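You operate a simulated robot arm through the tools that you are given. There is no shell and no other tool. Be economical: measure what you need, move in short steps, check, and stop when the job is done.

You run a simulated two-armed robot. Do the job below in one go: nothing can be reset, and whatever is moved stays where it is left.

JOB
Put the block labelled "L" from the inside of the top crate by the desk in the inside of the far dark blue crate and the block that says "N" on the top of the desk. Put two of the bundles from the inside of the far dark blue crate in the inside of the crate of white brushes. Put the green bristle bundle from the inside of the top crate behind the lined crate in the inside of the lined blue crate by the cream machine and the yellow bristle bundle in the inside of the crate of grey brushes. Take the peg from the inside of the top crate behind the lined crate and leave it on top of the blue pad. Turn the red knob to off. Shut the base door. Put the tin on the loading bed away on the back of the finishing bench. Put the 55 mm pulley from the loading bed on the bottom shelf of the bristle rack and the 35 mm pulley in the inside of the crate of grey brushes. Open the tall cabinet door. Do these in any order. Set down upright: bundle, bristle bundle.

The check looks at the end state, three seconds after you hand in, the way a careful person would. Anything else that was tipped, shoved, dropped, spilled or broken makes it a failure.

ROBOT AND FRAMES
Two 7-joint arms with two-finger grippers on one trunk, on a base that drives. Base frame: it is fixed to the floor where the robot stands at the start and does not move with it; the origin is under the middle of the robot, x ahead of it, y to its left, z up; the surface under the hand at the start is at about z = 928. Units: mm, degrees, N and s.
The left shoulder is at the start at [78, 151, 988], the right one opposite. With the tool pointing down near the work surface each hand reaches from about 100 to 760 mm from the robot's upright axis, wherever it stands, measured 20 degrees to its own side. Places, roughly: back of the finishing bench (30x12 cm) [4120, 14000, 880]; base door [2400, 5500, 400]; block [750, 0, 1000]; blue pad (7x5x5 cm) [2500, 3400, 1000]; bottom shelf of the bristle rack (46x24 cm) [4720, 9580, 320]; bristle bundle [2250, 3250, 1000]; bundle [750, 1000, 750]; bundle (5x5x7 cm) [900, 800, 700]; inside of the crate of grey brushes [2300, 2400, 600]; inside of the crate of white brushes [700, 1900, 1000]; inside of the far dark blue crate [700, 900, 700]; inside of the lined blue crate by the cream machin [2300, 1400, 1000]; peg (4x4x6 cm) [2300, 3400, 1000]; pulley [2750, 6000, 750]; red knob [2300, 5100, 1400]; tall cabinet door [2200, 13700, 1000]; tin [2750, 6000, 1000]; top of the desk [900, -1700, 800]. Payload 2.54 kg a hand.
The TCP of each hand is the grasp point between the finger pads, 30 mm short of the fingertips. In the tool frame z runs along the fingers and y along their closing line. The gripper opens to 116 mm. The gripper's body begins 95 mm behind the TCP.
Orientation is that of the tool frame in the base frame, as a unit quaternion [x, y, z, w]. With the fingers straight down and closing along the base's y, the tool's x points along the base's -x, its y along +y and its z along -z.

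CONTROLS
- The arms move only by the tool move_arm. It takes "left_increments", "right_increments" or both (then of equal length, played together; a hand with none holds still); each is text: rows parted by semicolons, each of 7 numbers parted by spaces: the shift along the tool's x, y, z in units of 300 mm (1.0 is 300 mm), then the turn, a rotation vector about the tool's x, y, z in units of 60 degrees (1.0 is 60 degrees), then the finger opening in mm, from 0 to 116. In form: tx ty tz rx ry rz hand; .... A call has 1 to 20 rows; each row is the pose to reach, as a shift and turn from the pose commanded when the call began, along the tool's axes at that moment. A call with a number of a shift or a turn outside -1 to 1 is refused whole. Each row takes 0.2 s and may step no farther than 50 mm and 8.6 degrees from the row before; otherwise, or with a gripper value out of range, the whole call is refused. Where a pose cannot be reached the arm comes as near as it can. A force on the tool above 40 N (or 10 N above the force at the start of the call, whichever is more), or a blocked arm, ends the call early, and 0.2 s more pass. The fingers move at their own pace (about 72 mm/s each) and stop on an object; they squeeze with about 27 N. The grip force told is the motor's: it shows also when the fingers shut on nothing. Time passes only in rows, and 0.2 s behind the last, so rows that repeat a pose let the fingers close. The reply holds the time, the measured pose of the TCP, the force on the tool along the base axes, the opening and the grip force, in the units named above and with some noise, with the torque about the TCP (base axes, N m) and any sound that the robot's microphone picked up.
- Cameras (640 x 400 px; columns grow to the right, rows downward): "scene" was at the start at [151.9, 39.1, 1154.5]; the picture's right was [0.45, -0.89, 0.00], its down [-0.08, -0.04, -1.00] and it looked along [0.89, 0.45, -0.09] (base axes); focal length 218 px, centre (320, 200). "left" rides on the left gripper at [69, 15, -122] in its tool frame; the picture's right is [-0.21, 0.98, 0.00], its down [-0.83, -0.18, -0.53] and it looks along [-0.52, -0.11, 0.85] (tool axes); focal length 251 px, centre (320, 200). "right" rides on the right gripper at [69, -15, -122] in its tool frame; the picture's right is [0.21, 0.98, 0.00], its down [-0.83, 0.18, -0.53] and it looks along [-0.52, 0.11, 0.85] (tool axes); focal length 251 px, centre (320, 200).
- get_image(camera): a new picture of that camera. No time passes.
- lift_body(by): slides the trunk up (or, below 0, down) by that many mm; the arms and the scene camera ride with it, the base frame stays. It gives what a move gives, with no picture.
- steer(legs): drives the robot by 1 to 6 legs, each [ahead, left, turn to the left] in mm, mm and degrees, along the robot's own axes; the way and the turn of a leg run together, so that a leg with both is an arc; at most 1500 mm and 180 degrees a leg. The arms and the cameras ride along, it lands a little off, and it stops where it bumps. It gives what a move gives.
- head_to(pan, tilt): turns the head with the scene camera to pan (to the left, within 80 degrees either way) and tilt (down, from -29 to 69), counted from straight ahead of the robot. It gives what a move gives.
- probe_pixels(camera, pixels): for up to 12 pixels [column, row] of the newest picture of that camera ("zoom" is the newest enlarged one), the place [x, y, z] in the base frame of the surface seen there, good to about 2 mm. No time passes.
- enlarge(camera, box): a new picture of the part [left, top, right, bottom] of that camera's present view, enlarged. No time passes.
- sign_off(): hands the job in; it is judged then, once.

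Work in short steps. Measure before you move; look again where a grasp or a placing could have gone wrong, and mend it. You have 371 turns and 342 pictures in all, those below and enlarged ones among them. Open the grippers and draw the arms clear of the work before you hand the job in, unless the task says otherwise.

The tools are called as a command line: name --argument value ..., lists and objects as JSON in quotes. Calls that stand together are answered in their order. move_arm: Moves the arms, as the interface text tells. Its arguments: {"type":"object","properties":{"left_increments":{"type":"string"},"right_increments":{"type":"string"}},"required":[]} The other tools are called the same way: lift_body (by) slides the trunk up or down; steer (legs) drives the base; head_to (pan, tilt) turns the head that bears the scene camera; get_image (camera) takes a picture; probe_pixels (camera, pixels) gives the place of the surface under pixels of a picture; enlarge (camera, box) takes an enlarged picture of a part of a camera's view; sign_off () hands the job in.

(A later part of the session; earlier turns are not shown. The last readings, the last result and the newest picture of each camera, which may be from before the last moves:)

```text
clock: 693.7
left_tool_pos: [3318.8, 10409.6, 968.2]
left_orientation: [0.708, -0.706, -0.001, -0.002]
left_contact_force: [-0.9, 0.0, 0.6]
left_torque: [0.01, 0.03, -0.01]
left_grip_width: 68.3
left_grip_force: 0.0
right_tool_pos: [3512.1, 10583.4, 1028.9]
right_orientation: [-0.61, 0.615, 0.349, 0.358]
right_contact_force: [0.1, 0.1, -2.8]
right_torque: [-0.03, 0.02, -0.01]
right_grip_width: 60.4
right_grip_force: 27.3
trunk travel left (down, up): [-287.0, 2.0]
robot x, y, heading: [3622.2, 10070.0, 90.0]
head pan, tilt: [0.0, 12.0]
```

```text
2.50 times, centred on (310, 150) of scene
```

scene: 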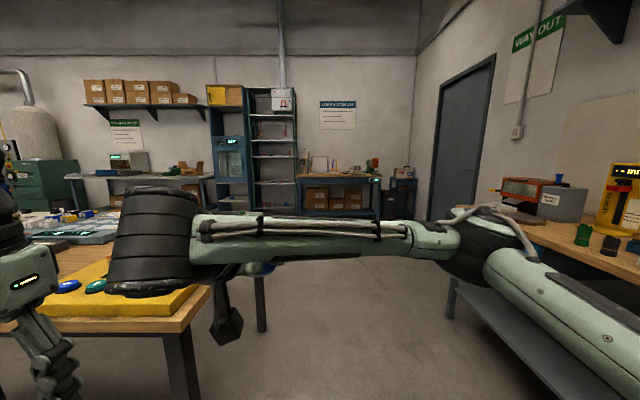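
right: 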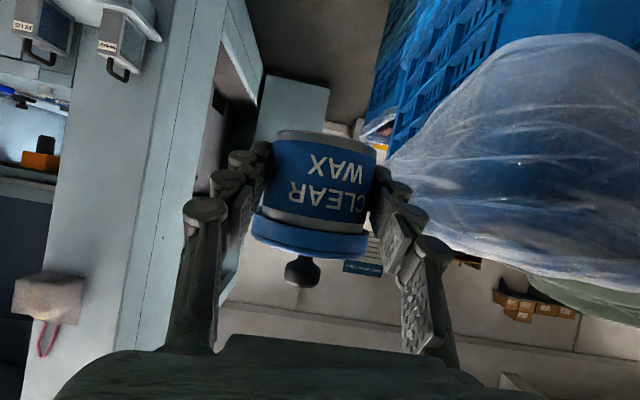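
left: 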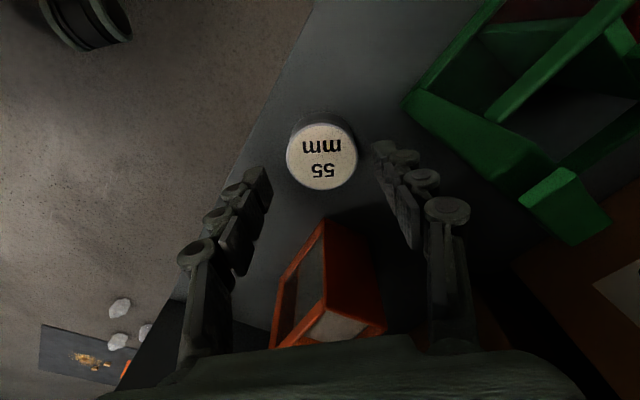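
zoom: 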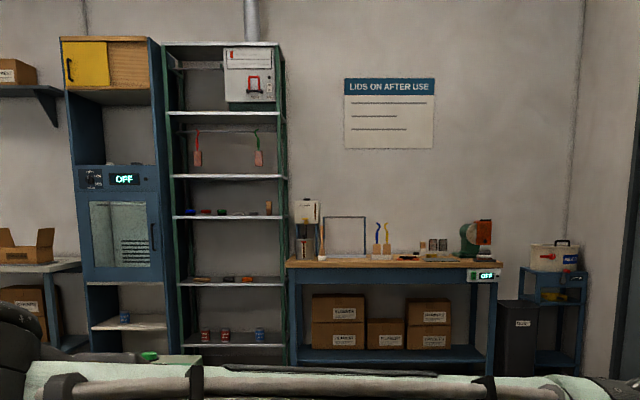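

Finishing bench: x 3300–4650, front y≈13657, top ≈820. I shift right 250 mm and drive toward it.

steer --legs '[[0, -280, 0], [1500, 0, 0], [1200, 0, 0]]'

head_to --pan 0 --tilt 22

get_image --camera "scene"

```text
clock: 709.7
left_tool_pos: [3597.2, 13132.0, 969.2]
left_orientation: [0.708, -0.707, -0.001, -0.002]
left_contact_force: [-0.5, -0.1, -0.3]
left_torque: [0.02, 0.04, 0.0]
left_grip_width: 67.8
left_grip_force: 0.2
right_tool_pos: [3791.6, 13305.0, 1028.0]
right_orientation: [-0.608, 0.616, 0.349, 0.359]
right_contact_force: [1.1, 0.6, -2.9]
right_torque: [0.0, 0.01, 0.01]
right_grip_width: 60.4
right_grip_force: 27.2
trunk travel left (down, up): [-287.0, 2.0]
robot x, y, heading: [3902.1, 12789.7, 89.8]
head pan, tilt: [0.0, 12.0]
```

```text
clock: 710.5
left_tool_pos: [3597.9, 13131.2, 968.0]
left_orientation: [0.707, -0.707, -0.001, -0.001]
left_contact_force: [0.4, 0.3, 1.0]
left_torque: [-0.02, 0.0, 0.01]
left_grip_width: 68.0
left_grip_force: 0.1
right_tool_pos: [3792.2, 13304.5, 1027.8]
right_orientation: [-0.609, 0.616, 0.349, 0.358]
right_contact_force: [-0.5, -0.5, -3.4]
right_torque: [-0.03, 0.0, -0.01]
right_grip_width: 60.4
right_grip_force: 26.9
trunk travel left (down, up): [-287.0, 2.0]
robot x, y, heading: [3899.9, 12793.5, 89.5]
head pan, tilt: [0.0, 22.0]
```

```text
128 pictures are left
```

scene: 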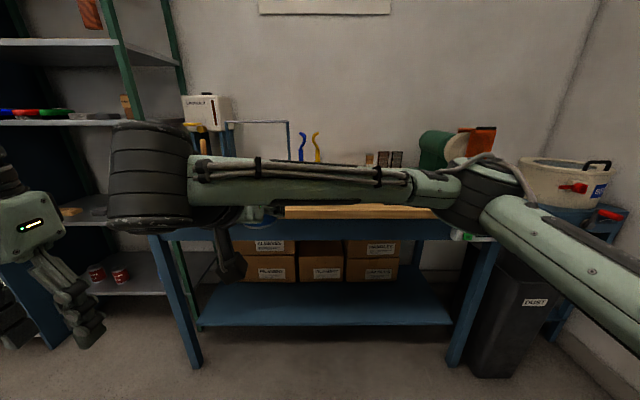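

The forearm blocks the view; I raise the right hand 140 mm (vertically) to look beneath it.

move_arm --right_increments "-0.1 0 -0.058 0 0 0 40; -0.2 0 -0.115 0 0 0 40; -0.3 0 -0.173 0 0 0 40; -0.404 0 -0.233 0 0 0 40"

steer --legs '[[250, 0, 0.3]]'

head_to --pan 0 --tilt 28

get_image --camera "scene"

```text
clock: 711.5
left_tool_pos: [3597.6, 13131.7, 967.5]
left_orientation: [0.707, -0.707, -0.002, -0.002]
left_contact_force: [0.3, -0.3, -0.1]
left_torque: [-0.03, 0.04, 0.03]
left_grip_width: 67.9
left_grip_force: 0.0
right_tool_pos: [3790.8, 13305.7, 1168.0]
right_orientation: [-0.608, 0.616, 0.348, 0.36]
right_contact_force: [-0.8, -0.4, -2.0]
right_torque: [-0.06, 0.0, -0.04]
right_grip_width: 60.7
right_grip_force: 26.6
trunk travel left (down, up): [-287.0, 2.0]
robot x, y, heading: [3902.4, 12791.6, 89.6]
head pan, tilt: [0.0, 22.0]
```

```text
clock: 713.3
left_tool_pos: [3597.1, 13381.3, 967.9]
left_orientation: [0.709, -0.706, -0.002, -0.001]
left_contact_force: [0.3, -0.6, -0.6]
left_torque: [-0.01, -0.01, -0.01]
left_grip_width: 68.1
left_grip_force: 0.0
right_tool_pos: [3787.5, 13556.4, 1166.3]
right_orientation: [-0.61, 0.615, 0.349, 0.357]
right_contact_force: [0.0, -0.3, -3.7]
right_torque: [-0.05, 0.02, 0.03]
right_grip_width: 60.6
right_grip_force: 26.8
trunk travel left (down, up): [-287.0, 2.0]
robot x, y, heading: [3900.6, 13048.2, 89.9]
head pan, tilt: [0.0, 22.0]
```

```text
clock: 714.0
left_tool_pos: [3596.3, 13382.2, 967.2]
left_orientation: [0.709, -0.705, -0.001, -0.002]
left_contact_force: [0.1, -0.2, -0.4]
left_torque: [0.03, -0.02, 0.0]
left_grip_width: 68.2
left_grip_force: 0.1
right_tool_pos: [3788.3, 13556.4, 1166.9]
right_orientation: [-0.61, 0.615, 0.349, 0.358]
right_contact_force: [0.4, -0.9, -3.1]
right_torque: [-0.07, 0.02, 0.02]
right_grip_width: 60.6
right_grip_force: 26.4
trunk travel left (down, up): [-287.0, 2.0]
robot x, y, heading: [3900.8, 13047.3, 89.9]
head pan, tilt: [0.0, 28.0]
```

```text
127 pictures are left
```

scene: 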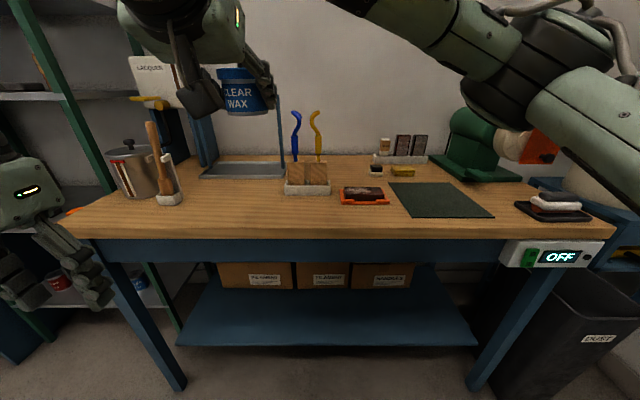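

probe_pixels --camera "scene" --pixels '[[345, 165], [345, 158], [335, 175], [300, 180], [330, 185], [376, 168], [400, 158], [350, 190], [240, 170], [362, 172], [355, 155], [430, 185]]'

enlarge --camera "scene" --box '[270, 100, 440, 220]'

```text
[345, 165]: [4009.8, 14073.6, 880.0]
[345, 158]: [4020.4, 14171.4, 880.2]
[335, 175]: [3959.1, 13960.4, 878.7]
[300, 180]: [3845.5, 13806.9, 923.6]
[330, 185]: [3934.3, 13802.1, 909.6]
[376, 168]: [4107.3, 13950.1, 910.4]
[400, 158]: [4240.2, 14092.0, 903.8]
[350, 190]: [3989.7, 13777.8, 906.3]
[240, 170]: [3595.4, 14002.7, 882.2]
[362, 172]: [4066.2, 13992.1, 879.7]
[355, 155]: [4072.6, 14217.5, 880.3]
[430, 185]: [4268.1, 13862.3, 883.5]
```

```text
3.33 times, centred on (355, 160) of scene
```

zoom: 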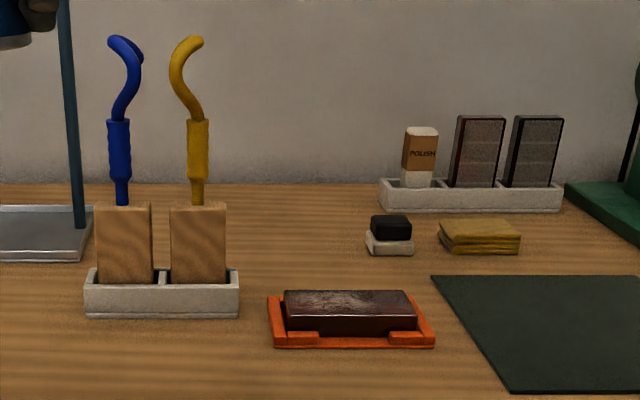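

Bench top z=880; the back strip is centred ≈(4120,14000). I probe the small items to find a free 7 cm spot within it.

probe_pixels --camera "zoom" --pixels '[[366, 245], [413, 245], [390, 218], [440, 240], [520, 240], [285, 292], [410, 292], [270, 298], [432, 345], [238, 290], [380, 205], [228, 215]]'

```text
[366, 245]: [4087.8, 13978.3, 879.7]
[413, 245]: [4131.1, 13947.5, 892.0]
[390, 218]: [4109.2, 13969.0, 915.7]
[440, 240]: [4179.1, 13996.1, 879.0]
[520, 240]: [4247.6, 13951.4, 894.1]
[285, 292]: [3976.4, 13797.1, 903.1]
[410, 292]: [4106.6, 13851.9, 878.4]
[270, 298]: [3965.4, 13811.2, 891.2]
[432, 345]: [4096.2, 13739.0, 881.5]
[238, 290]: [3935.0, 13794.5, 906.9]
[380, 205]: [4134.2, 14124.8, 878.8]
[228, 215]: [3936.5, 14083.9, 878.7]
```

Target tin centre (4022,14005): clear of eraser (x≥4090), tray and stand. Drive 235 right / 235 ahead.

steer --legs '[[0, -234, 0], [235, 0, 0]]'

get_image --camera "scene"

```text
clock: 718.2
left_tool_pos: [3830.4, 13617.5, 967.8]
left_orientation: [0.709, -0.705, -0.001, -0.001]
left_contact_force: [-1.1, 0.2, -0.5]
left_torque: [0.02, 0.01, -0.01]
left_grip_width: 67.9
left_grip_force: 0.1
right_tool_pos: [4022.3, 13794.2, 1167.3]
right_orientation: [-0.61, 0.615, 0.349, 0.358]
right_contact_force: [-0.5, 1.1, -3.3]
right_torque: [-0.06, 0.02, 0.01]
right_grip_width: 60.4
right_grip_force: 27.2
trunk travel left (down, up): [-287.0, 2.0]
robot x, y, heading: [4134.4, 13284.9, 89.9]
head pan, tilt: [0.0, 28.0]
```

```text
125 pictures are left
```

scene: 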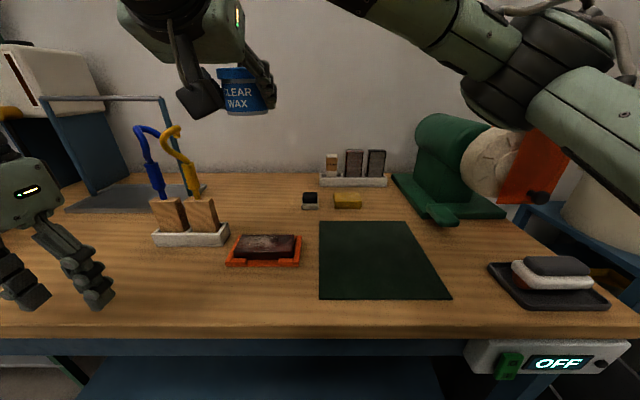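

I check the brush handles' position relative to the hand's path.

probe_pixels --camera "scene" --pixels '[[176, 130], [182, 150], [160, 150], [190, 180], [190, 215], [140, 130], [228, 235]]'

move_arm --right_increments "-0.03 0 0.137 0 0 0 40; -0.06 0 0.274 0 0 0 40; -0.09 0 0.411 0 0 0 40; -0.115 0 0.548 0 0 0 40; -0.138 0 0.686 0 0 0 40"

get_image --camera "scene"

```text
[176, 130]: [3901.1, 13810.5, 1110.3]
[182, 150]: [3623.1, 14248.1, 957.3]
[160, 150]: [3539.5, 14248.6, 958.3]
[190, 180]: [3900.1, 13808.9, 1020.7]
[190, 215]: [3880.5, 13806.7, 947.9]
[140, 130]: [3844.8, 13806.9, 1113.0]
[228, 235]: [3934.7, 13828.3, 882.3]
```

```text
clock: 719.4
left_tool_pos: [3831.0, 13618.0, 968.3]
left_orientation: [0.709, -0.705, -0.001, -0.001]
left_contact_force: [0.5, 0.0, 0.1]
left_torque: [-0.05, 0.02, 0.02]
left_grip_width: 67.9
left_grip_force: 0.1
right_tool_pos: [4025.8, 13992.7, 1100.3]
right_orientation: [-0.611, 0.614, 0.35, 0.358]
right_contact_force: [0.1, -0.4, -2.4]
right_torque: [-0.06, -0.04, 0.01]
right_grip_width: 60.2
right_grip_force: 27.1
trunk travel left (down, up): [-287.0, 2.0]
robot x, y, heading: [4136.5, 13282.9, 90.0]
head pan, tilt: [0.0, 28.0]
```

```text
124 pictures are left
```

scene: 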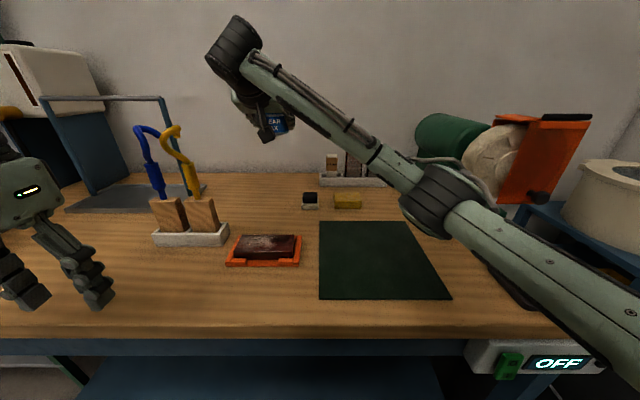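

probe_pixels --camera "scene" --pixels '[[212, 55], [235, 80], [250, 40], [262, 130], [245, 105], [430, 230], [280, 125]]'

enlarge --camera "scene" --box '[130, 10, 330, 240]'

```text
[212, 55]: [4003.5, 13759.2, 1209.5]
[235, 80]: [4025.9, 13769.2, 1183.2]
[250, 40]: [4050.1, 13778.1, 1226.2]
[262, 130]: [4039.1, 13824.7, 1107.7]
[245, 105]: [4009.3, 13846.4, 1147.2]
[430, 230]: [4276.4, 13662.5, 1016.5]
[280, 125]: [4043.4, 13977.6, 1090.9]
```

```text
1.74 times, centred on (230, 125) of scene
```

zoom: 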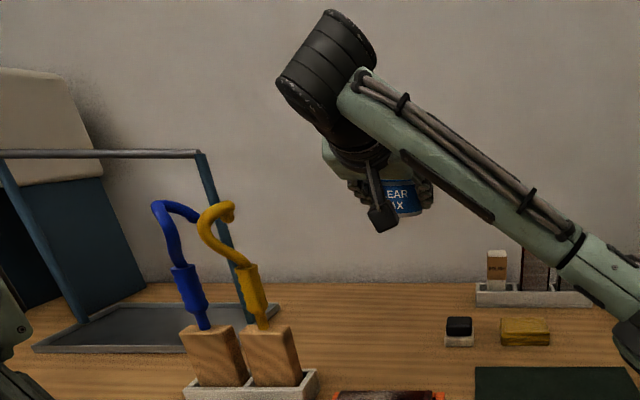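

Clear path. Shift 15 mm further back and descend to z≈918.

move_arm --right_increments "-0.025 0.01 0.043 0 0 0 40; 0.09 0.01 0.11 0 0 0 40; 0.2 0.01 0.173 0 0 0 40; 0.31 0.01 0.237 0 0 0 40; 0.42 0.01 0.3 0 0 0 40; 0.5 0.01 0.346 0 0 0 40"

enlarge --camera "scene" --box '[200, 100, 380, 280]'

get_image --camera "right"

```text
clock: 720.7
left_tool_pos: [3835.5, 13616.9, 968.3]
left_orientation: [-0.707, 0.707, 0.003, 0.002]
left_contact_force: [0.3, -0.7, 0.5]
left_torque: [-0.01, 0.01, -0.02]
left_grip_width: 67.5
left_grip_force: 0.0
right_tool_pos: [4045.9, 14020.6, 1081.9]
right_orientation: [-0.56, 0.577, 0.407, 0.432]
right_contact_force: [1.3, 0.3, -3.2]
right_torque: [-0.06, -0.01, 0.01]
right_grip_width: 60.5
right_grip_force: 27.3
trunk travel left (down, up): [-287.0, 2.0]
robot x, y, heading: [4135.9, 13286.3, 89.8]
head pan, tilt: [0.0, 28.0]
stopped in row 6 (right hand): the arm was blocked; the commanded pose is now the measured one
```

```text
2.22 times, centred on (290, 190) of scene
```

zoom: 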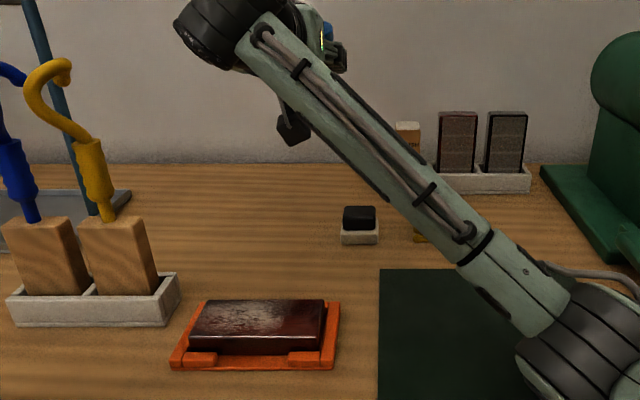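

```text
121 pictures are left
```

right: 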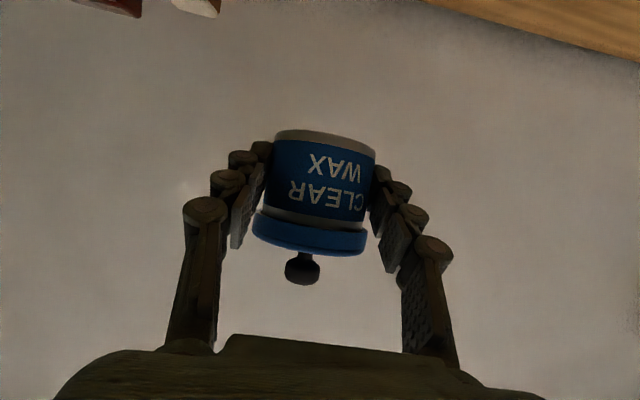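

The elbow met the bench top. I raise, restore the pitch (+13°), then back off to re-approach with a straighter arm.

move_arm --right_increments "-0.08 0 -0.06 0 0.08 0 40; -0.16 0 -0.14 0 0.15 0 40; -0.24 0 -0.24 0 0.213 0 40; -0.28 0 -0.36 0 0.213 0 40; -0.28 0 -0.48 0 0.213 0 40"

get_image --camera "scene"

```text
clock: 721.9
left_tool_pos: [3833.7, 13621.6, 968.3]
left_orientation: [0.708, -0.706, -0.001, -0.002]
left_contact_force: [0.1, 1.1, 1.4]
left_torque: [0.01, 0.0, 0.01]
left_grip_width: 68.0
left_grip_force: 0.1
right_tool_pos: [4033.3, 13911.8, 1199.1]
right_orientation: [-0.608, 0.623, 0.339, 0.358]
right_contact_force: [0.2, -0.4, -2.9]
right_torque: [-0.05, 0.01, 0.02]
right_grip_width: 60.5
right_grip_force: 26.6
trunk travel left (down, up): [-287.0, 2.0]
robot x, y, heading: [4133.9, 13287.3, 90.0]
head pan, tilt: [0.0, 28.0]
```

```text
120 pictures are left
```

scene: 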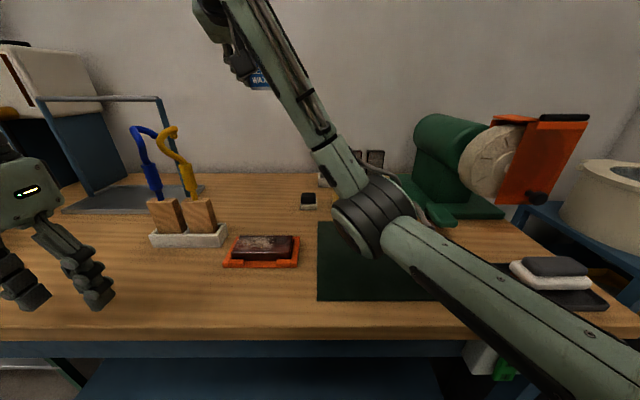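

The elbow hangs low in front in this configuration. I back off 200 mm and swing the hand to the arm's own (right) side to bring the elbow out.

steer --legs '[[-250, 0, 0]]'

move_arm --right_increments "0 -0.14 0 0 0 0 40; 0 -0.28 0 0 0 0 40; 0 -0.42 0 0 0 0 40; 0 -0.56 0 0 0 0 40; 0 -0.7 0 0 0 0 40; 0 -0.84 0 0 0 0 40; 0 -0.98 0 0 0 0 40"

get_image --camera "scene"

```text
clock: 723.7
left_tool_pos: [3833.1, 13370.8, 968.9]
left_orientation: [0.708, -0.707, -0.001, -0.002]
left_contact_force: [-0.2, -0.9, 0.6]
left_torque: [0.01, -0.02, 0.0]
left_grip_width: 67.9
left_grip_force: 0.0
right_tool_pos: [4033.9, 13662.6, 1197.6]
right_orientation: [-0.607, 0.623, 0.339, 0.359]
right_contact_force: [-0.2, 0.0, -2.1]
right_torque: [-0.03, -0.01, 0.01]
right_grip_width: 60.3
right_grip_force: 26.7
trunk travel left (down, up): [-287.0, 2.0]
robot x, y, heading: [4138.1, 13032.4, 90.1]
head pan, tilt: [0.0, 28.0]
```

```text
clock: 725.3
left_tool_pos: [3833.8, 13371.4, 967.7]
left_orientation: [0.708, -0.706, -0.002, -0.001]
left_contact_force: [-0.5, -0.4, -0.4]
left_torque: [0.0, 0.0, 0.0]
left_grip_width: 67.9
left_grip_force: 0.0
right_tool_pos: [4329.4, 13670.2, 1197.2]
right_orientation: [-0.606, 0.623, 0.339, 0.36]
right_contact_force: [0.0, 0.4, -3.5]
right_torque: [-0.01, 0.02, 0.0]
right_grip_width: 60.6
right_grip_force: 27.4
right hand out of reach, approached as far as the arm can: row 1, 2, 3, 4, 5, 6, 7
trunk travel left (down, up): [-287.0, 2.0]
robot x, y, heading: [4136.0, 13032.5, 89.9]
head pan, tilt: [0.0, 28.0]
```

```text
119 pictures are left
```

scene: 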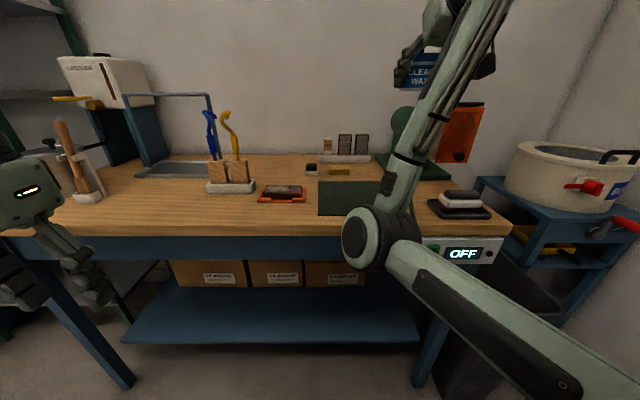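

probe_pixels --camera "scene" --pixels '[[270, 340], [270, 300], [125, 380], [420, 380], [270, 245], [200, 340], [370, 240], [460, 210], [355, 195]]'

```text
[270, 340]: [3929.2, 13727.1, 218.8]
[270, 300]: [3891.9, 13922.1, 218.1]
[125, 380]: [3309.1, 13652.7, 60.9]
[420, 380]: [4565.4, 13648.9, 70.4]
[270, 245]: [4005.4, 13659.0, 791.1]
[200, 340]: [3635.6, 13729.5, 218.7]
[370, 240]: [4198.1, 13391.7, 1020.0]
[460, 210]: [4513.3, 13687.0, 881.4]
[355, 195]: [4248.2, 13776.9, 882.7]
```

I try to recover the elbow-out posture: bring the tin back to the far right side, lower, and reduce pitch to 45°.

move_arm --right_increments "0.12 -0.1 -0.05 0 0.05 0 40; 0.25 -0.2 -0.1 0 0.1 0 40; 0.37 -0.3 -0.15 0 0.15 0 40; 0.5 -0.4 -0.2 0 0.2 0 40; 0.62 -0.5 -0.25 0 0.25 0 40; 0.75 -0.6 -0.3 0 0.25 0 40"

get_image --camera "scene"

```text
refused: row 2 steps farther than a row can; nothing moved
```

```text
118 pictures are left
```

scene: 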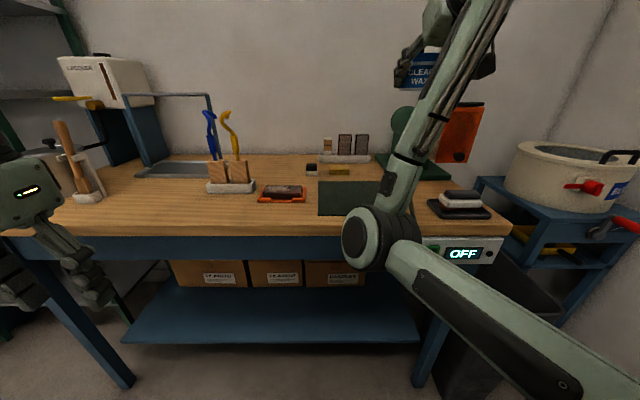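

move_arm --right_increments "0.1 -0.08 -0.04 0 0.04 0 40; 0.2 -0.16 -0.08 0 0.08 0 40; 0.3 -0.24 -0.12 0 0.12 0 40; 0.4 -0.32 -0.16 0 0.16 0 40; 0.5 -0.4 -0.2 0 0.2 0 40; 0.6 -0.48 -0.24 0 0.25 0 40; 0.7 -0.55 -0.28 0 0.25 0 40; 0.75 -0.6 -0.3 0 0.25 0 40"

get_image --camera "scene"

```text
clock: 727.1
left_tool_pos: [3833.3, 13370.9, 968.6]
left_orientation: [0.708, -0.706, -0.002, -0.002]
left_contact_force: [-1.1, 0.4, -0.8]
left_torque: [-0.01, -0.03, 0.0]
left_grip_width: 67.9
left_grip_force: 0.1
right_tool_pos: [4552.2, 13472.7, 1055.3]
right_orientation: [-0.646, 0.665, 0.256, 0.274]
right_contact_force: [-0.2, -0.7, -4.1]
right_torque: [-0.03, -0.01, -0.03]
right_grip_width: 60.8
right_grip_force: 27.2
right hand out of reach, approached as far as the arm can: row 1, 2, 3, 4, 5, 6, 7, 8
trunk travel left (down, up): [-287.0, 2.0]
robot x, y, heading: [4140.1, 13032.7, 89.9]
head pan, tilt: [0.0, 28.0]
```

```text
117 pictures are left
```

scene: 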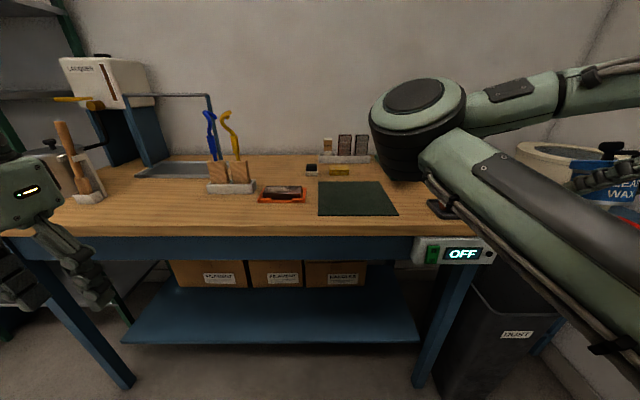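

The elbow is now high and inside — usable. I move the left hand up/in, bring the right hand in 90 mm, and strafe left 440 mm.

move_arm --left_increments "0.03 -0.06 -0.1 0 0 0 60; 0.06 -0.12 -0.2 0 0 0 60; 0.09 -0.18 -0.3 0 0 0 60; 0.12 -0.24 -0.4 0 0 0 60; 0.15 -0.3 -0.5 0 0 0 60" --right_increments "0 0.06 0 0 0 0 40; 0 0.12 0 0 0 0 40; 0 0.18 0 0 0 0 40; 0 0.24 0 0 0 0 40; 0 0.3 0 0 0 0 40"

steer --legs '[[0, 440, 0], [270, 0, 0]]'

get_image --camera "scene"

```text
clock: 728.3
left_tool_pos: [3923.9, 13325.2, 1119.3]
left_orientation: [0.708, -0.706, -0.002, -0.001]
left_contact_force: [0.6, -0.6, 0.3]
left_torque: [0.01, 0.01, -0.02]
left_grip_width: 59.9
left_grip_force: 0.0
right_tool_pos: [4542.6, 13473.6, 1054.4]
right_orientation: [-0.646, 0.664, 0.257, 0.274]
right_contact_force: [0.9, 0.2, -2.7]
right_torque: [-0.01, -0.03, 0.01]
right_grip_width: 60.5
right_grip_force: 27.2
right hand out of reach, approached as far as the arm can: row 1, 2, 3, 4, 5
trunk travel left (down, up): [-287.0, 2.0]
robot x, y, heading: [4137.0, 13036.1, 90.1]
head pan, tilt: [0.0, 28.0]
```

```text
clock: 734.5
left_tool_pos: [3488.7, 13594.7, 1119.5]
left_orientation: [-0.706, 0.708, 0.001, 0.001]
left_contact_force: [-0.1, 0.3, -0.3]
left_torque: [-0.02, 0.0, 0.0]
left_grip_width: 59.9
left_grip_force: 0.0
right_tool_pos: [4109.8, 13739.7, 1055.1]
right_orientation: [-0.645, 0.666, 0.256, 0.274]
right_contact_force: [1.3, 1.5, -3.0]
right_torque: [-0.03, -0.02, 0.0]
right_grip_width: 61.0
right_grip_force: 27.0
trunk travel left (down, up): [-287.0, 2.0]
robot x, y, heading: [3702.9, 13301.9, 89.7]
head pan, tilt: [0.0, 28.0]
```

```text
116 pictures are left
```

scene: 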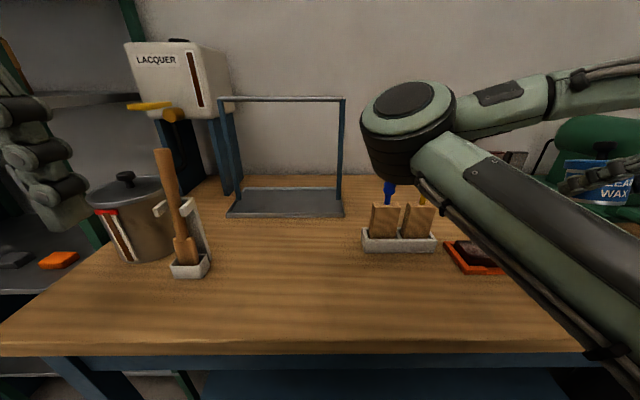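

I check the elbow's distance to the brush handles.

probe_pixels --camera "scene" --pixels '[[400, 150], [400, 175], [370, 140], [405, 100], [390, 190], [422, 195], [500, 250], [600, 185]]'

```text
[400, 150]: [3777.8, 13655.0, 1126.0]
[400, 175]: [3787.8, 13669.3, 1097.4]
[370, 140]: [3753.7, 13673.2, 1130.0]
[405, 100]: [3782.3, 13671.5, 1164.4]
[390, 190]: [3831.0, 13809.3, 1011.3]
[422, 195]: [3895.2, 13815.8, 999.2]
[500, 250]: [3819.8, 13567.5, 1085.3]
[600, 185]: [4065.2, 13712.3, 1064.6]
```

Elbow would foul the handles here. I'll approach diagonally instead: back 280, strafe right 560, turn +45°.

steer --legs '[[-280, 0, 0], [0, -560, 0], [0, 0, 45]]'

head_to --pan -20 --tilt 25

get_image --camera "scene"

```text
clock: 744.1
left_tool_pos: [3903.9, 13077.5, 1118.7]
left_orientation: [0.921, -0.389, -0.002, -0.001]
left_contact_force: [-0.8, -0.5, -0.9]
left_torque: [0.01, -0.03, 0.01]
left_grip_width: 60.1
left_grip_force: 0.1
right_tool_pos: [4245.3, 13615.1, 1055.1]
right_orientation: [0.849, -0.372, -0.341, -0.157]
right_contact_force: [0.6, -0.4, -2.6]
right_torque: [0.0, -0.04, 0.03]
right_grip_width: 60.6
right_grip_force: 26.9
trunk travel left (down, up): [-287.0, 2.0]
robot x, y, heading: [4257.4, 13018.4, 133.9]
head pan, tilt: [0.0, 28.0]
```

```text
clock: 744.9
left_tool_pos: [3904.0, 13077.2, 1118.6]
left_orientation: [0.922, -0.388, -0.003, -0.001]
left_contact_force: [0.7, 0.0, -0.7]
left_torque: [-0.01, 0.02, -0.01]
left_grip_width: 59.9
left_grip_force: 0.1
right_tool_pos: [4246.3, 13615.2, 1055.4]
right_orientation: [0.849, -0.373, -0.34, -0.156]
right_contact_force: [-0.1, -0.1, -2.2]
right_torque: [-0.02, -0.04, 0.01]
right_grip_width: 60.6
right_grip_force: 27.2
trunk travel left (down, up): [-287.0, 2.0]
robot x, y, heading: [4265.7, 13017.9, 134.0]
head pan, tilt: [-20.0, 25.0]
```

```text
115 pictures are left
```

scene: 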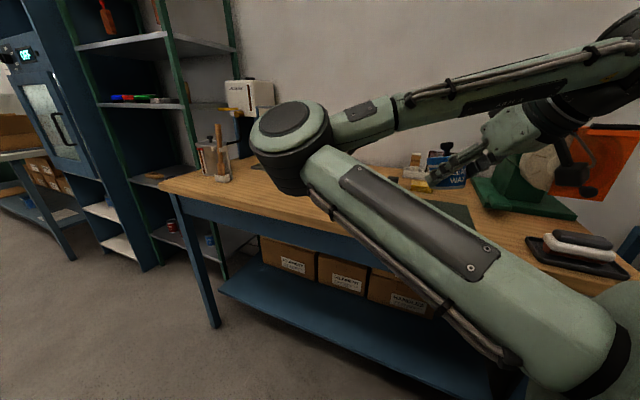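

Drive 330 ahead and 110 right (robot axes) and look.

steer --legs '[[200, -110, 0], [120, 0, 0]]'

head_to --pan -35 --tilt 28

get_image --camera "scene"

get_image --camera "right"

```text
clock: 747.5
left_tool_pos: [3759.3, 13383.6, 1118.8]
left_orientation: [0.921, -0.388, -0.002, -0.001]
left_contact_force: [-1.0, -0.1, -0.1]
left_torque: [-0.03, -0.06, 0.02]
left_grip_width: 60.0
left_grip_force: 0.2
right_tool_pos: [4101.1, 13920.9, 1055.3]
right_orientation: [0.849, -0.373, -0.34, -0.157]
right_contact_force: [-0.8, 0.0, -3.7]
right_torque: [-0.02, -0.04, -0.01]
right_grip_width: 60.4
right_grip_force: 27.1
trunk travel left (down, up): [-287.0, 2.0]
robot x, y, heading: [4119.3, 13321.7, 134.0]
head pan, tilt: [-20.0, 25.0]
```

```text
clock: 748.2
left_tool_pos: [3760.7, 13382.4, 1119.6]
left_orientation: [0.922, -0.388, -0.002, -0.001]
left_contact_force: [-0.6, -0.1, 0.2]
left_torque: [-0.02, 0.01, -0.04]
left_grip_width: 59.7
left_grip_force: 0.0
right_tool_pos: [4101.2, 13920.8, 1056.1]
right_orientation: [0.848, -0.374, -0.34, -0.158]
right_contact_force: [-0.7, 0.0, -3.0]
right_torque: [-0.06, -0.04, -0.02]
right_grip_width: 60.8
right_grip_force: 27.1
trunk travel left (down, up): [-287.0, 2.0]
robot x, y, heading: [4116.8, 13322.4, 134.3]
head pan, tilt: [-35.0, 28.0]
```

```text
114 pictures are left
```

scene: 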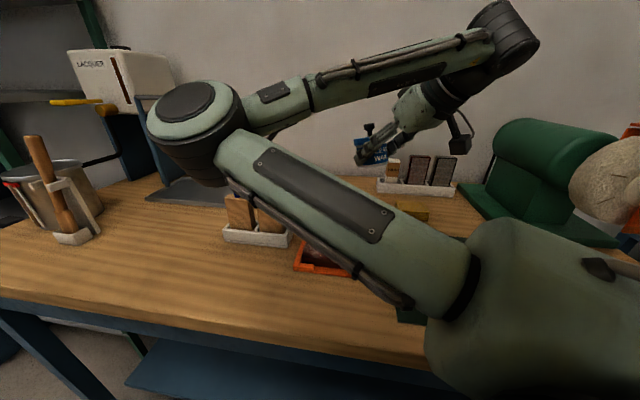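

```text
113 pictures are left
```

right: 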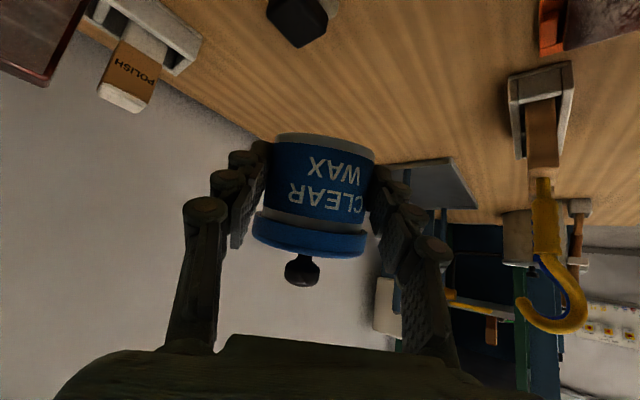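

probe_pixels --camera "scene" --pixels '[[195, 150], [195, 175], [235, 140], [245, 220], [300, 125], [165, 130]]'

probe_pixels --camera "right" --pixels '[[540, 325], [575, 290], [540, 200], [540, 120], [315, 20], [120, 75], [300, 145]]'

```text
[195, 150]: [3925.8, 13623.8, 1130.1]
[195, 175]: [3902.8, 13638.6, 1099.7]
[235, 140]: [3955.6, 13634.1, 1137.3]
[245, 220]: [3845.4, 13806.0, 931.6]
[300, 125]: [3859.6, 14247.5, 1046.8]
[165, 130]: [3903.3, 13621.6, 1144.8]
```

```text
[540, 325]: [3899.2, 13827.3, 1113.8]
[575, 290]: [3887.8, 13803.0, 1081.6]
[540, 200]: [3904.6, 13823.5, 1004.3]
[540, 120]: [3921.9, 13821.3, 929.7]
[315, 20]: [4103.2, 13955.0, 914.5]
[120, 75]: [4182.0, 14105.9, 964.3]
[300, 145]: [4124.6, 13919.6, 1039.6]
```

Move 110 mm forward at constant height and recheck the elbow.

move_arm --right_increments "-0.066 0 0.064 0 0 0 40; -0.132 0 0.128 0 0 0 40; -0.198 0 0.192 0 0 0 40; -0.264 0 0.255 0 0 0 40"

get_image --camera "scene"

probe_pixels --camera "scene" --pixels '[[195, 150], [180, 165], [200, 175], [210, 130]]'

```text
clock: 749.2
left_tool_pos: [3759.9, 13383.0, 1118.7]
left_orientation: [0.921, -0.389, -0.001, 0.0]
left_contact_force: [-0.1, -0.7, 1.0]
left_torque: [0.01, 0.0, -0.01]
left_grip_width: 59.9
left_grip_force: 0.0
right_tool_pos: [4026.8, 14003.3, 1055.2]
right_orientation: [0.849, -0.373, -0.341, -0.156]
right_contact_force: [-0.7, 0.8, -2.8]
right_torque: [-0.04, 0.0, -0.04]
right_grip_width: 60.9
right_grip_force: 27.0
trunk travel left (down, up): [-287.0, 2.0]
robot x, y, heading: [4117.9, 13326.4, 134.4]
head pan, tilt: [-35.0, 28.0]
```

```text
112 pictures are left
```

scene: 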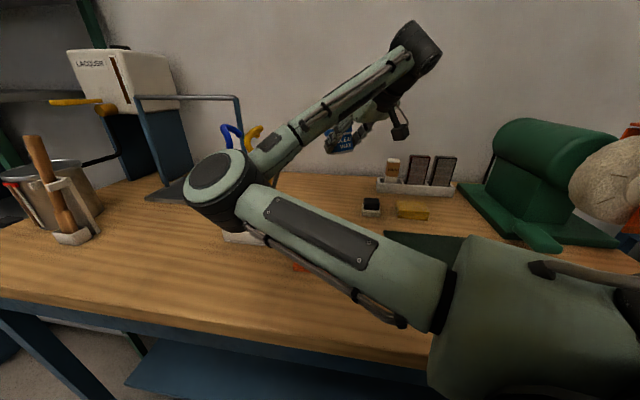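

```text
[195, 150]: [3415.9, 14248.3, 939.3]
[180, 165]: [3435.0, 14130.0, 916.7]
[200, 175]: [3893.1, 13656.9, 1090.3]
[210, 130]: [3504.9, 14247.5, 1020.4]
```

Lower 60 mm and check.

move_arm --right_increments "0.046 0 0.048 0 0 0 40; 0.093 0 0.096 0 0 0 40; 0.139 0 0.144 0 0 0 40"

get_image --camera "scene"

probe_pixels --camera "scene" --pixels '[[215, 180], [215, 200], [215, 220], [225, 235], [270, 205]]'

```text
clock: 750.0
left_tool_pos: [3760.7, 13383.3, 1117.7]
left_orientation: [0.922, -0.388, -0.003, -0.001]
left_contact_force: [0.6, -0.4, -0.4]
left_torque: [-0.01, -0.02, 0.03]
left_grip_width: 60.0
left_grip_force: 0.1
right_tool_pos: [4027.0, 14003.2, 995.9]
right_orientation: [0.848, -0.373, -0.341, -0.157]
right_contact_force: [-0.4, 0.7, -3.5]
right_torque: [-0.05, -0.06, 0.02]
right_grip_width: 60.6
right_grip_force: 27.1
trunk travel left (down, up): [-287.0, 2.0]
robot x, y, heading: [4117.9, 13323.2, 134.3]
head pan, tilt: [-35.0, 28.0]
```

```text
111 pictures are left
```

scene: 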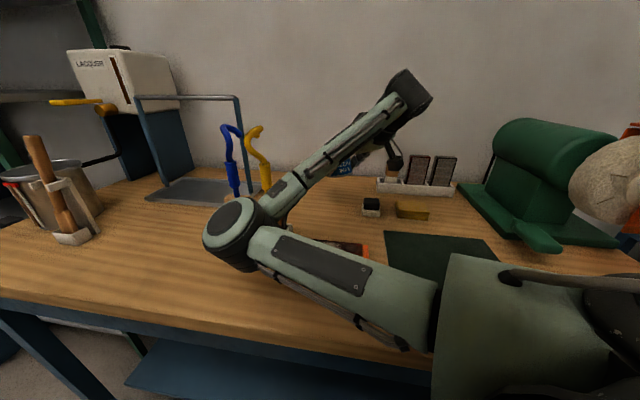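

```text
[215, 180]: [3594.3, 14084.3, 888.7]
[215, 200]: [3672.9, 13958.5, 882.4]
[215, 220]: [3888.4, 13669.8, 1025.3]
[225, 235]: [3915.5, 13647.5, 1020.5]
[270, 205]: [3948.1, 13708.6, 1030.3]
```

The elbow drops with the hand, so this posture fails too. A nearly straight arm, from farther back with the hand directly ahead of the right shoulder, keeps the forearm above the bench edge. I raise, back off, square up to heading 90 and strafe left.

move_arm --right_increments "-0.1 0 -0.104 0 0 0 40; -0.2 0 -0.207 0 0 0 40; -0.3 0 -0.31 0 0 0 40; -0.37 0 -0.383 0 0 0 40"

steer --legs '[[-380, 0, 0], [0, 0, -44.3], [0, 490, 0]]'

head_to --pan -10 --tilt 25

get_image --camera "scene"

```text
clock: 751.0
left_tool_pos: [3761.1, 13382.9, 1118.1]
left_orientation: [0.921, -0.389, -0.003, 0.0]
left_contact_force: [0.4, -0.3, 0.4]
left_torque: [0.02, -0.01, 0.0]
left_grip_width: 60.1
left_grip_force: 0.1
right_tool_pos: [4025.0, 14000.8, 1155.0]
right_orientation: [0.849, -0.373, -0.341, -0.157]
right_contact_force: [-0.1, 0.1, -3.1]
right_torque: [-0.03, 0.0, 0.01]
right_grip_width: 60.4
right_grip_force: 26.8
trunk travel left (down, up): [-287.0, 2.0]
robot x, y, heading: [4114.3, 13322.9, 134.1]
head pan, tilt: [-35.0, 28.0]
```

```text
clock: 760.4
left_tool_pos: [3674.9, 13342.9, 1118.1]
left_orientation: [0.709, -0.706, -0.002, -0.002]
left_contact_force: [0.0, 0.7, -0.4]
left_torque: [0.01, 0.0, 0.0]
left_grip_width: 60.0
left_grip_force: 0.1
right_tool_pos: [4295.7, 13603.8, 1155.2]
right_orientation: [-0.646, 0.665, 0.256, 0.274]
right_contact_force: [0.2, -0.2, -2.4]
right_torque: [-0.05, -0.03, -0.02]
right_grip_width: 60.5
right_grip_force: 26.8
trunk travel left (down, up): [-287.0, 2.0]
robot x, y, heading: [3887.8, 13050.0, 90.0]
head pan, tilt: [-35.0, 28.0]
```

```text
clock: 761.2
left_tool_pos: [3675.1, 13342.5, 1119.3]
left_orientation: [0.708, -0.706, -0.002, -0.002]
left_contact_force: [-0.4, -0.5, -0.1]
left_torque: [0.02, 0.0, -0.03]
left_grip_width: 60.1
left_grip_force: 0.1
right_tool_pos: [4296.7, 13602.1, 1155.8]
right_orientation: [-0.646, 0.665, 0.257, 0.273]
right_contact_force: [0.4, -0.9, -2.8]
right_torque: [-0.03, -0.03, -0.02]
right_grip_width: 60.7
right_grip_force: 26.8
trunk travel left (down, up): [-287.0, 2.0]
robot x, y, heading: [3886.9, 13052.0, 89.9]
head pan, tilt: [-10.0, 25.0]
```

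```text
110 pictures are left
```

scene: 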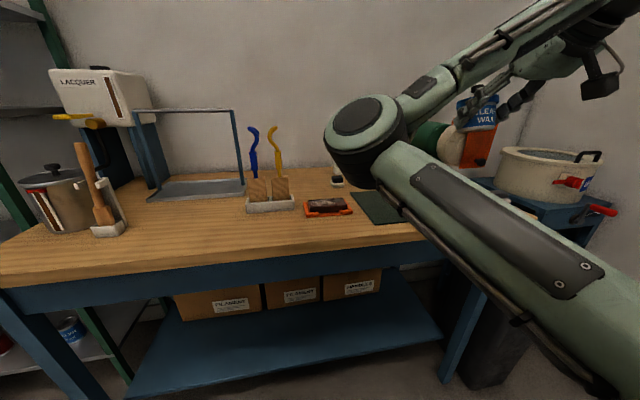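

Extend: bring the hand to lateral −135, forward ~750, pitch back to 60°.

move_arm --right_increments "-0.053 0.1 0.051 0 -0.03 0 40; -0.106 0.2 0.103 0 -0.06 0 40; -0.16 0.3 0.154 0 -0.09 0 40; -0.213 0.4 0.206 0 -0.12 0 40; -0.266 0.5 0.257 0 -0.15 0 40; -0.32 0.6 0.309 0 -0.18 0 40; -0.373 0.7 0.36 0 -0.21 0 40; -0.426 0.8 0.412 0 -0.24 0 40; -0.479 0.913 0.463 0 -0.267 0 40"

get_image --camera "scene"

```text
clock: 763.2
left_tool_pos: [3673.6, 13344.1, 1117.5]
left_orientation: [0.708, -0.706, -0.001, -0.002]
left_contact_force: [0.2, 0.2, -0.1]
left_torque: [0.02, 0.01, -0.01]
left_grip_width: 60.1
left_grip_force: 0.0
right_tool_pos: [4028.1, 13810.7, 1151.5]
right_orientation: [-0.604, 0.621, 0.344, 0.364]
right_contact_force: [0.2, 0.0, -2.7]
right_torque: [-0.05, 0.05, 0.0]
right_grip_width: 60.7
right_grip_force: 26.7
trunk travel left (down, up): [-287.0, 2.0]
robot x, y, heading: [3891.6, 13052.6, 89.8]
head pan, tilt: [-10.0, 25.0]
```

```text
109 pictures are left
```

scene: 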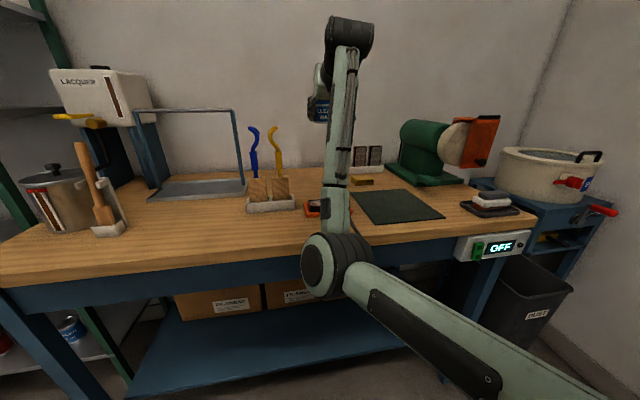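

Now the elbow is in front of the bench. I probe it, then move ahead 55 mm.

probe_pixels --camera "scene" --pixels '[[335, 245], [350, 265], [320, 275], [340, 200], [345, 100]]'

steer --legs '[[55, 5, 0]]'

```text
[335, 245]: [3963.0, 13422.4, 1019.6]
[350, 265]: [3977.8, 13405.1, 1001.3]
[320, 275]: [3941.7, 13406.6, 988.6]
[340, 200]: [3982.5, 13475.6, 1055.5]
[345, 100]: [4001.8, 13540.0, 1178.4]
```

```text
clock: 764.2
left_tool_pos: [3668.6, 13398.9, 1118.1]
left_orientation: [0.708, -0.706, -0.001, -0.001]
left_contact_force: [-0.3, -0.4, 0.1]
left_torque: [-0.02, -0.01, -0.02]
left_grip_width: 59.8
left_grip_force: 0.0
right_tool_pos: [4023.3, 13866.4, 1150.8]
right_orientation: [-0.604, 0.62, 0.344, 0.363]
right_contact_force: [-0.4, 0.4, -3.6]
right_torque: [-0.08, -0.01, -0.01]
right_grip_width: 60.5
right_grip_force: 27.0
trunk travel left (down, up): [-287.0, 2.0]
robot x, y, heading: [3887.1, 13110.3, 89.8]
head pan, tilt: [-10.0, 25.0]
```

Move forward/down to (4022,13995,1010).

move_arm --right_increments "0.0 0 0.1 0 0 0 40; 0.02 0 0.2 0 0 0 40; 0.05 0 0.3 0 0 0 40; 0.09 0 0.4 0 0 0 40; 0.14 0 0.5 0 0 0 40; 0.189 0 0.606 0 0 0 40"

get_image --camera "scene"

get_image --camera "right"

```text
clock: 765.6
left_tool_pos: [3669.0, 13399.0, 1118.6]
left_orientation: [0.708, -0.707, -0.002, -0.001]
left_contact_force: [-0.4, -0.2, -0.1]
left_torque: [0.02, -0.03, 0.0]
left_grip_width: 59.9
left_grip_force: 0.1
right_tool_pos: [4030.5, 13996.1, 1010.1]
right_orientation: [-0.604, 0.621, 0.343, 0.363]
right_contact_force: [-0.3, 0.2, -2.2]
right_torque: [-0.06, -0.01, 0.02]
right_grip_width: 60.7
right_grip_force: 27.2
trunk travel left (down, up): [-287.0, 2.0]
robot x, y, heading: [3880.9, 13109.3, 89.8]
head pan, tilt: [-10.0, 25.0]
```

```text
108 pictures are left
```

scene: 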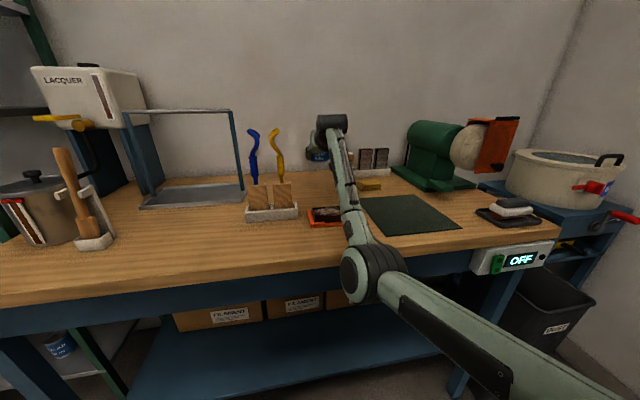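

```text
107 pictures are left
```

right: 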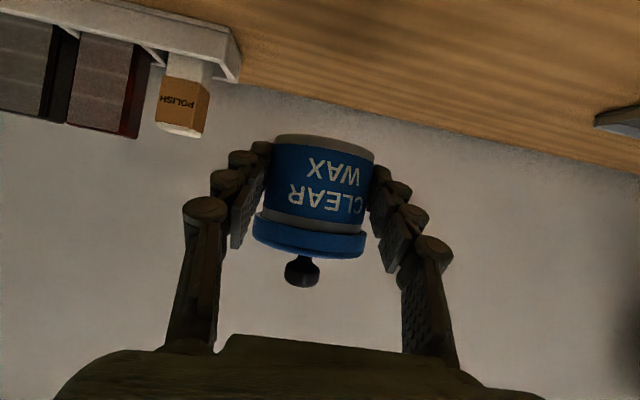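

Good. Shift x −10 and descend 60 mm.

move_arm --right_increments "0.06 0.033 0.033 0 0 0 40; 0.12 0.033 0.067 0 0 0 40; 0.173 0.033 0.1 0 0 0 40"

get_image --camera "scene"

```text
clock: 766.4
left_tool_pos: [3668.8, 13398.5, 1118.1]
left_orientation: [0.707, -0.707, -0.002, -0.001]
left_contact_force: [0.2, -0.6, 0.0]
left_torque: [0.0, -0.01, 0.02]
left_grip_width: 60.1
left_grip_force: 0.1
right_tool_pos: [4020.9, 13994.7, 949.6]
right_orientation: [-0.604, 0.62, 0.344, 0.363]
right_contact_force: [0.7, -0.8, -2.9]
right_torque: [-0.07, -0.01, -0.01]
right_grip_width: 60.6
right_grip_force: 26.8
trunk travel left (down, up): [-287.0, 2.0]
robot x, y, heading: [3882.6, 13109.7, 89.8]
head pan, tilt: [-10.0, 25.0]
```

```text
106 pictures are left
```

scene: 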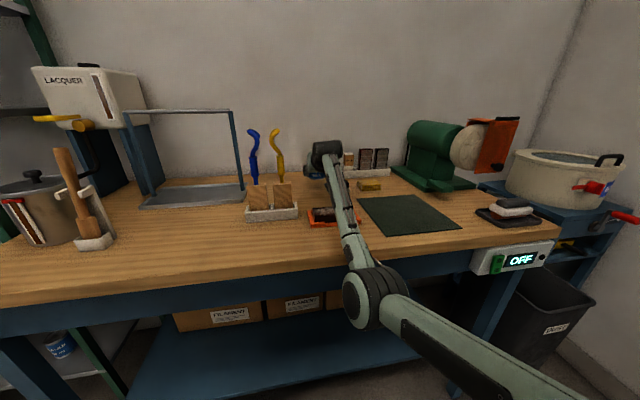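

probe_pixels --camera "scene" --pixels '[[345, 215], [352, 240], [360, 260], [337, 180], [325, 215], [375, 285]]'

enlarge --camera "scene" --box '[280, 130, 430, 290]'

```text
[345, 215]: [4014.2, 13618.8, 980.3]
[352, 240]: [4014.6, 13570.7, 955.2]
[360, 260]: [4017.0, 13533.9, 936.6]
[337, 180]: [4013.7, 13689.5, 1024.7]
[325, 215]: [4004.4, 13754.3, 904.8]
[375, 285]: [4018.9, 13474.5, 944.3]
```

```text
2.50 times, centred on (355, 210) of scene
```

zoom: 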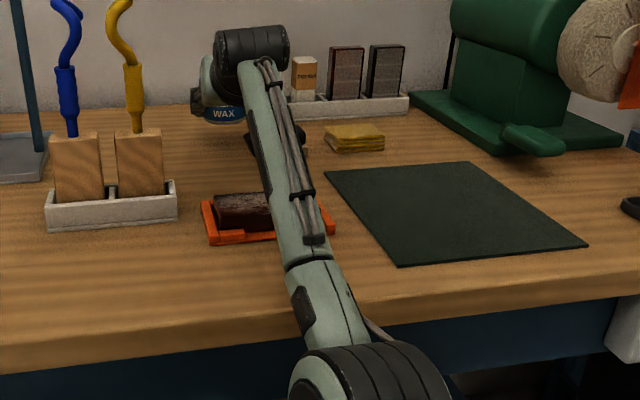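

Forearm clears the edge by ~40 mm now. Lower in small steps to contact.

move_arm --right_increments "0.058 0 0.033 0 0 0 40; 0.087 0 0.05 0 0 0 40; 0.095 0 0.055 0 0 0 40; 0.101 0 0.058 0 0 0 40; 0.107 0 0.062 0 0 0 40; 0.113 0 0.065 0 0 0 40; 0.119 0 0.0685 0 0 0 40; 0.125 0 0.072 0 0 0 40; 0.13 0 0.075 0 0 0 40"

get_image --camera "right"

```text
clock: 768.4
left_tool_pos: [3669.8, 13399.1, 1119.6]
left_orientation: [0.708, -0.707, -0.002, -0.002]
left_contact_force: [0.8, 0.0, 0.4]
left_torque: [-0.02, -0.01, -0.02]
left_grip_width: 59.9
left_grip_force: 0.0
right_tool_pos: [4020.2, 13994.4, 907.5]
right_orientation: [-0.603, 0.62, 0.345, 0.364]
right_contact_force: [0.8, 1.5, 0.8]
right_torque: [0.01, 0.07, -0.03]
right_grip_width: 60.8
right_grip_force: 27.1
trunk travel left (down, up): [-287.0, 2.0]
robot x, y, heading: [3882.2, 13106.1, 89.7]
head pan, tilt: [-10.0, 25.0]
```

```text
104 pictures are left
```

right: 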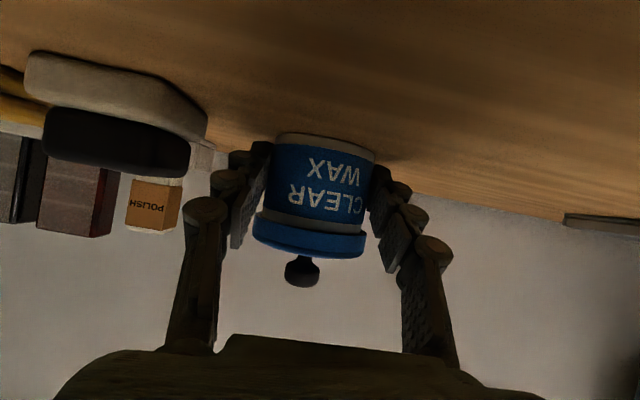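

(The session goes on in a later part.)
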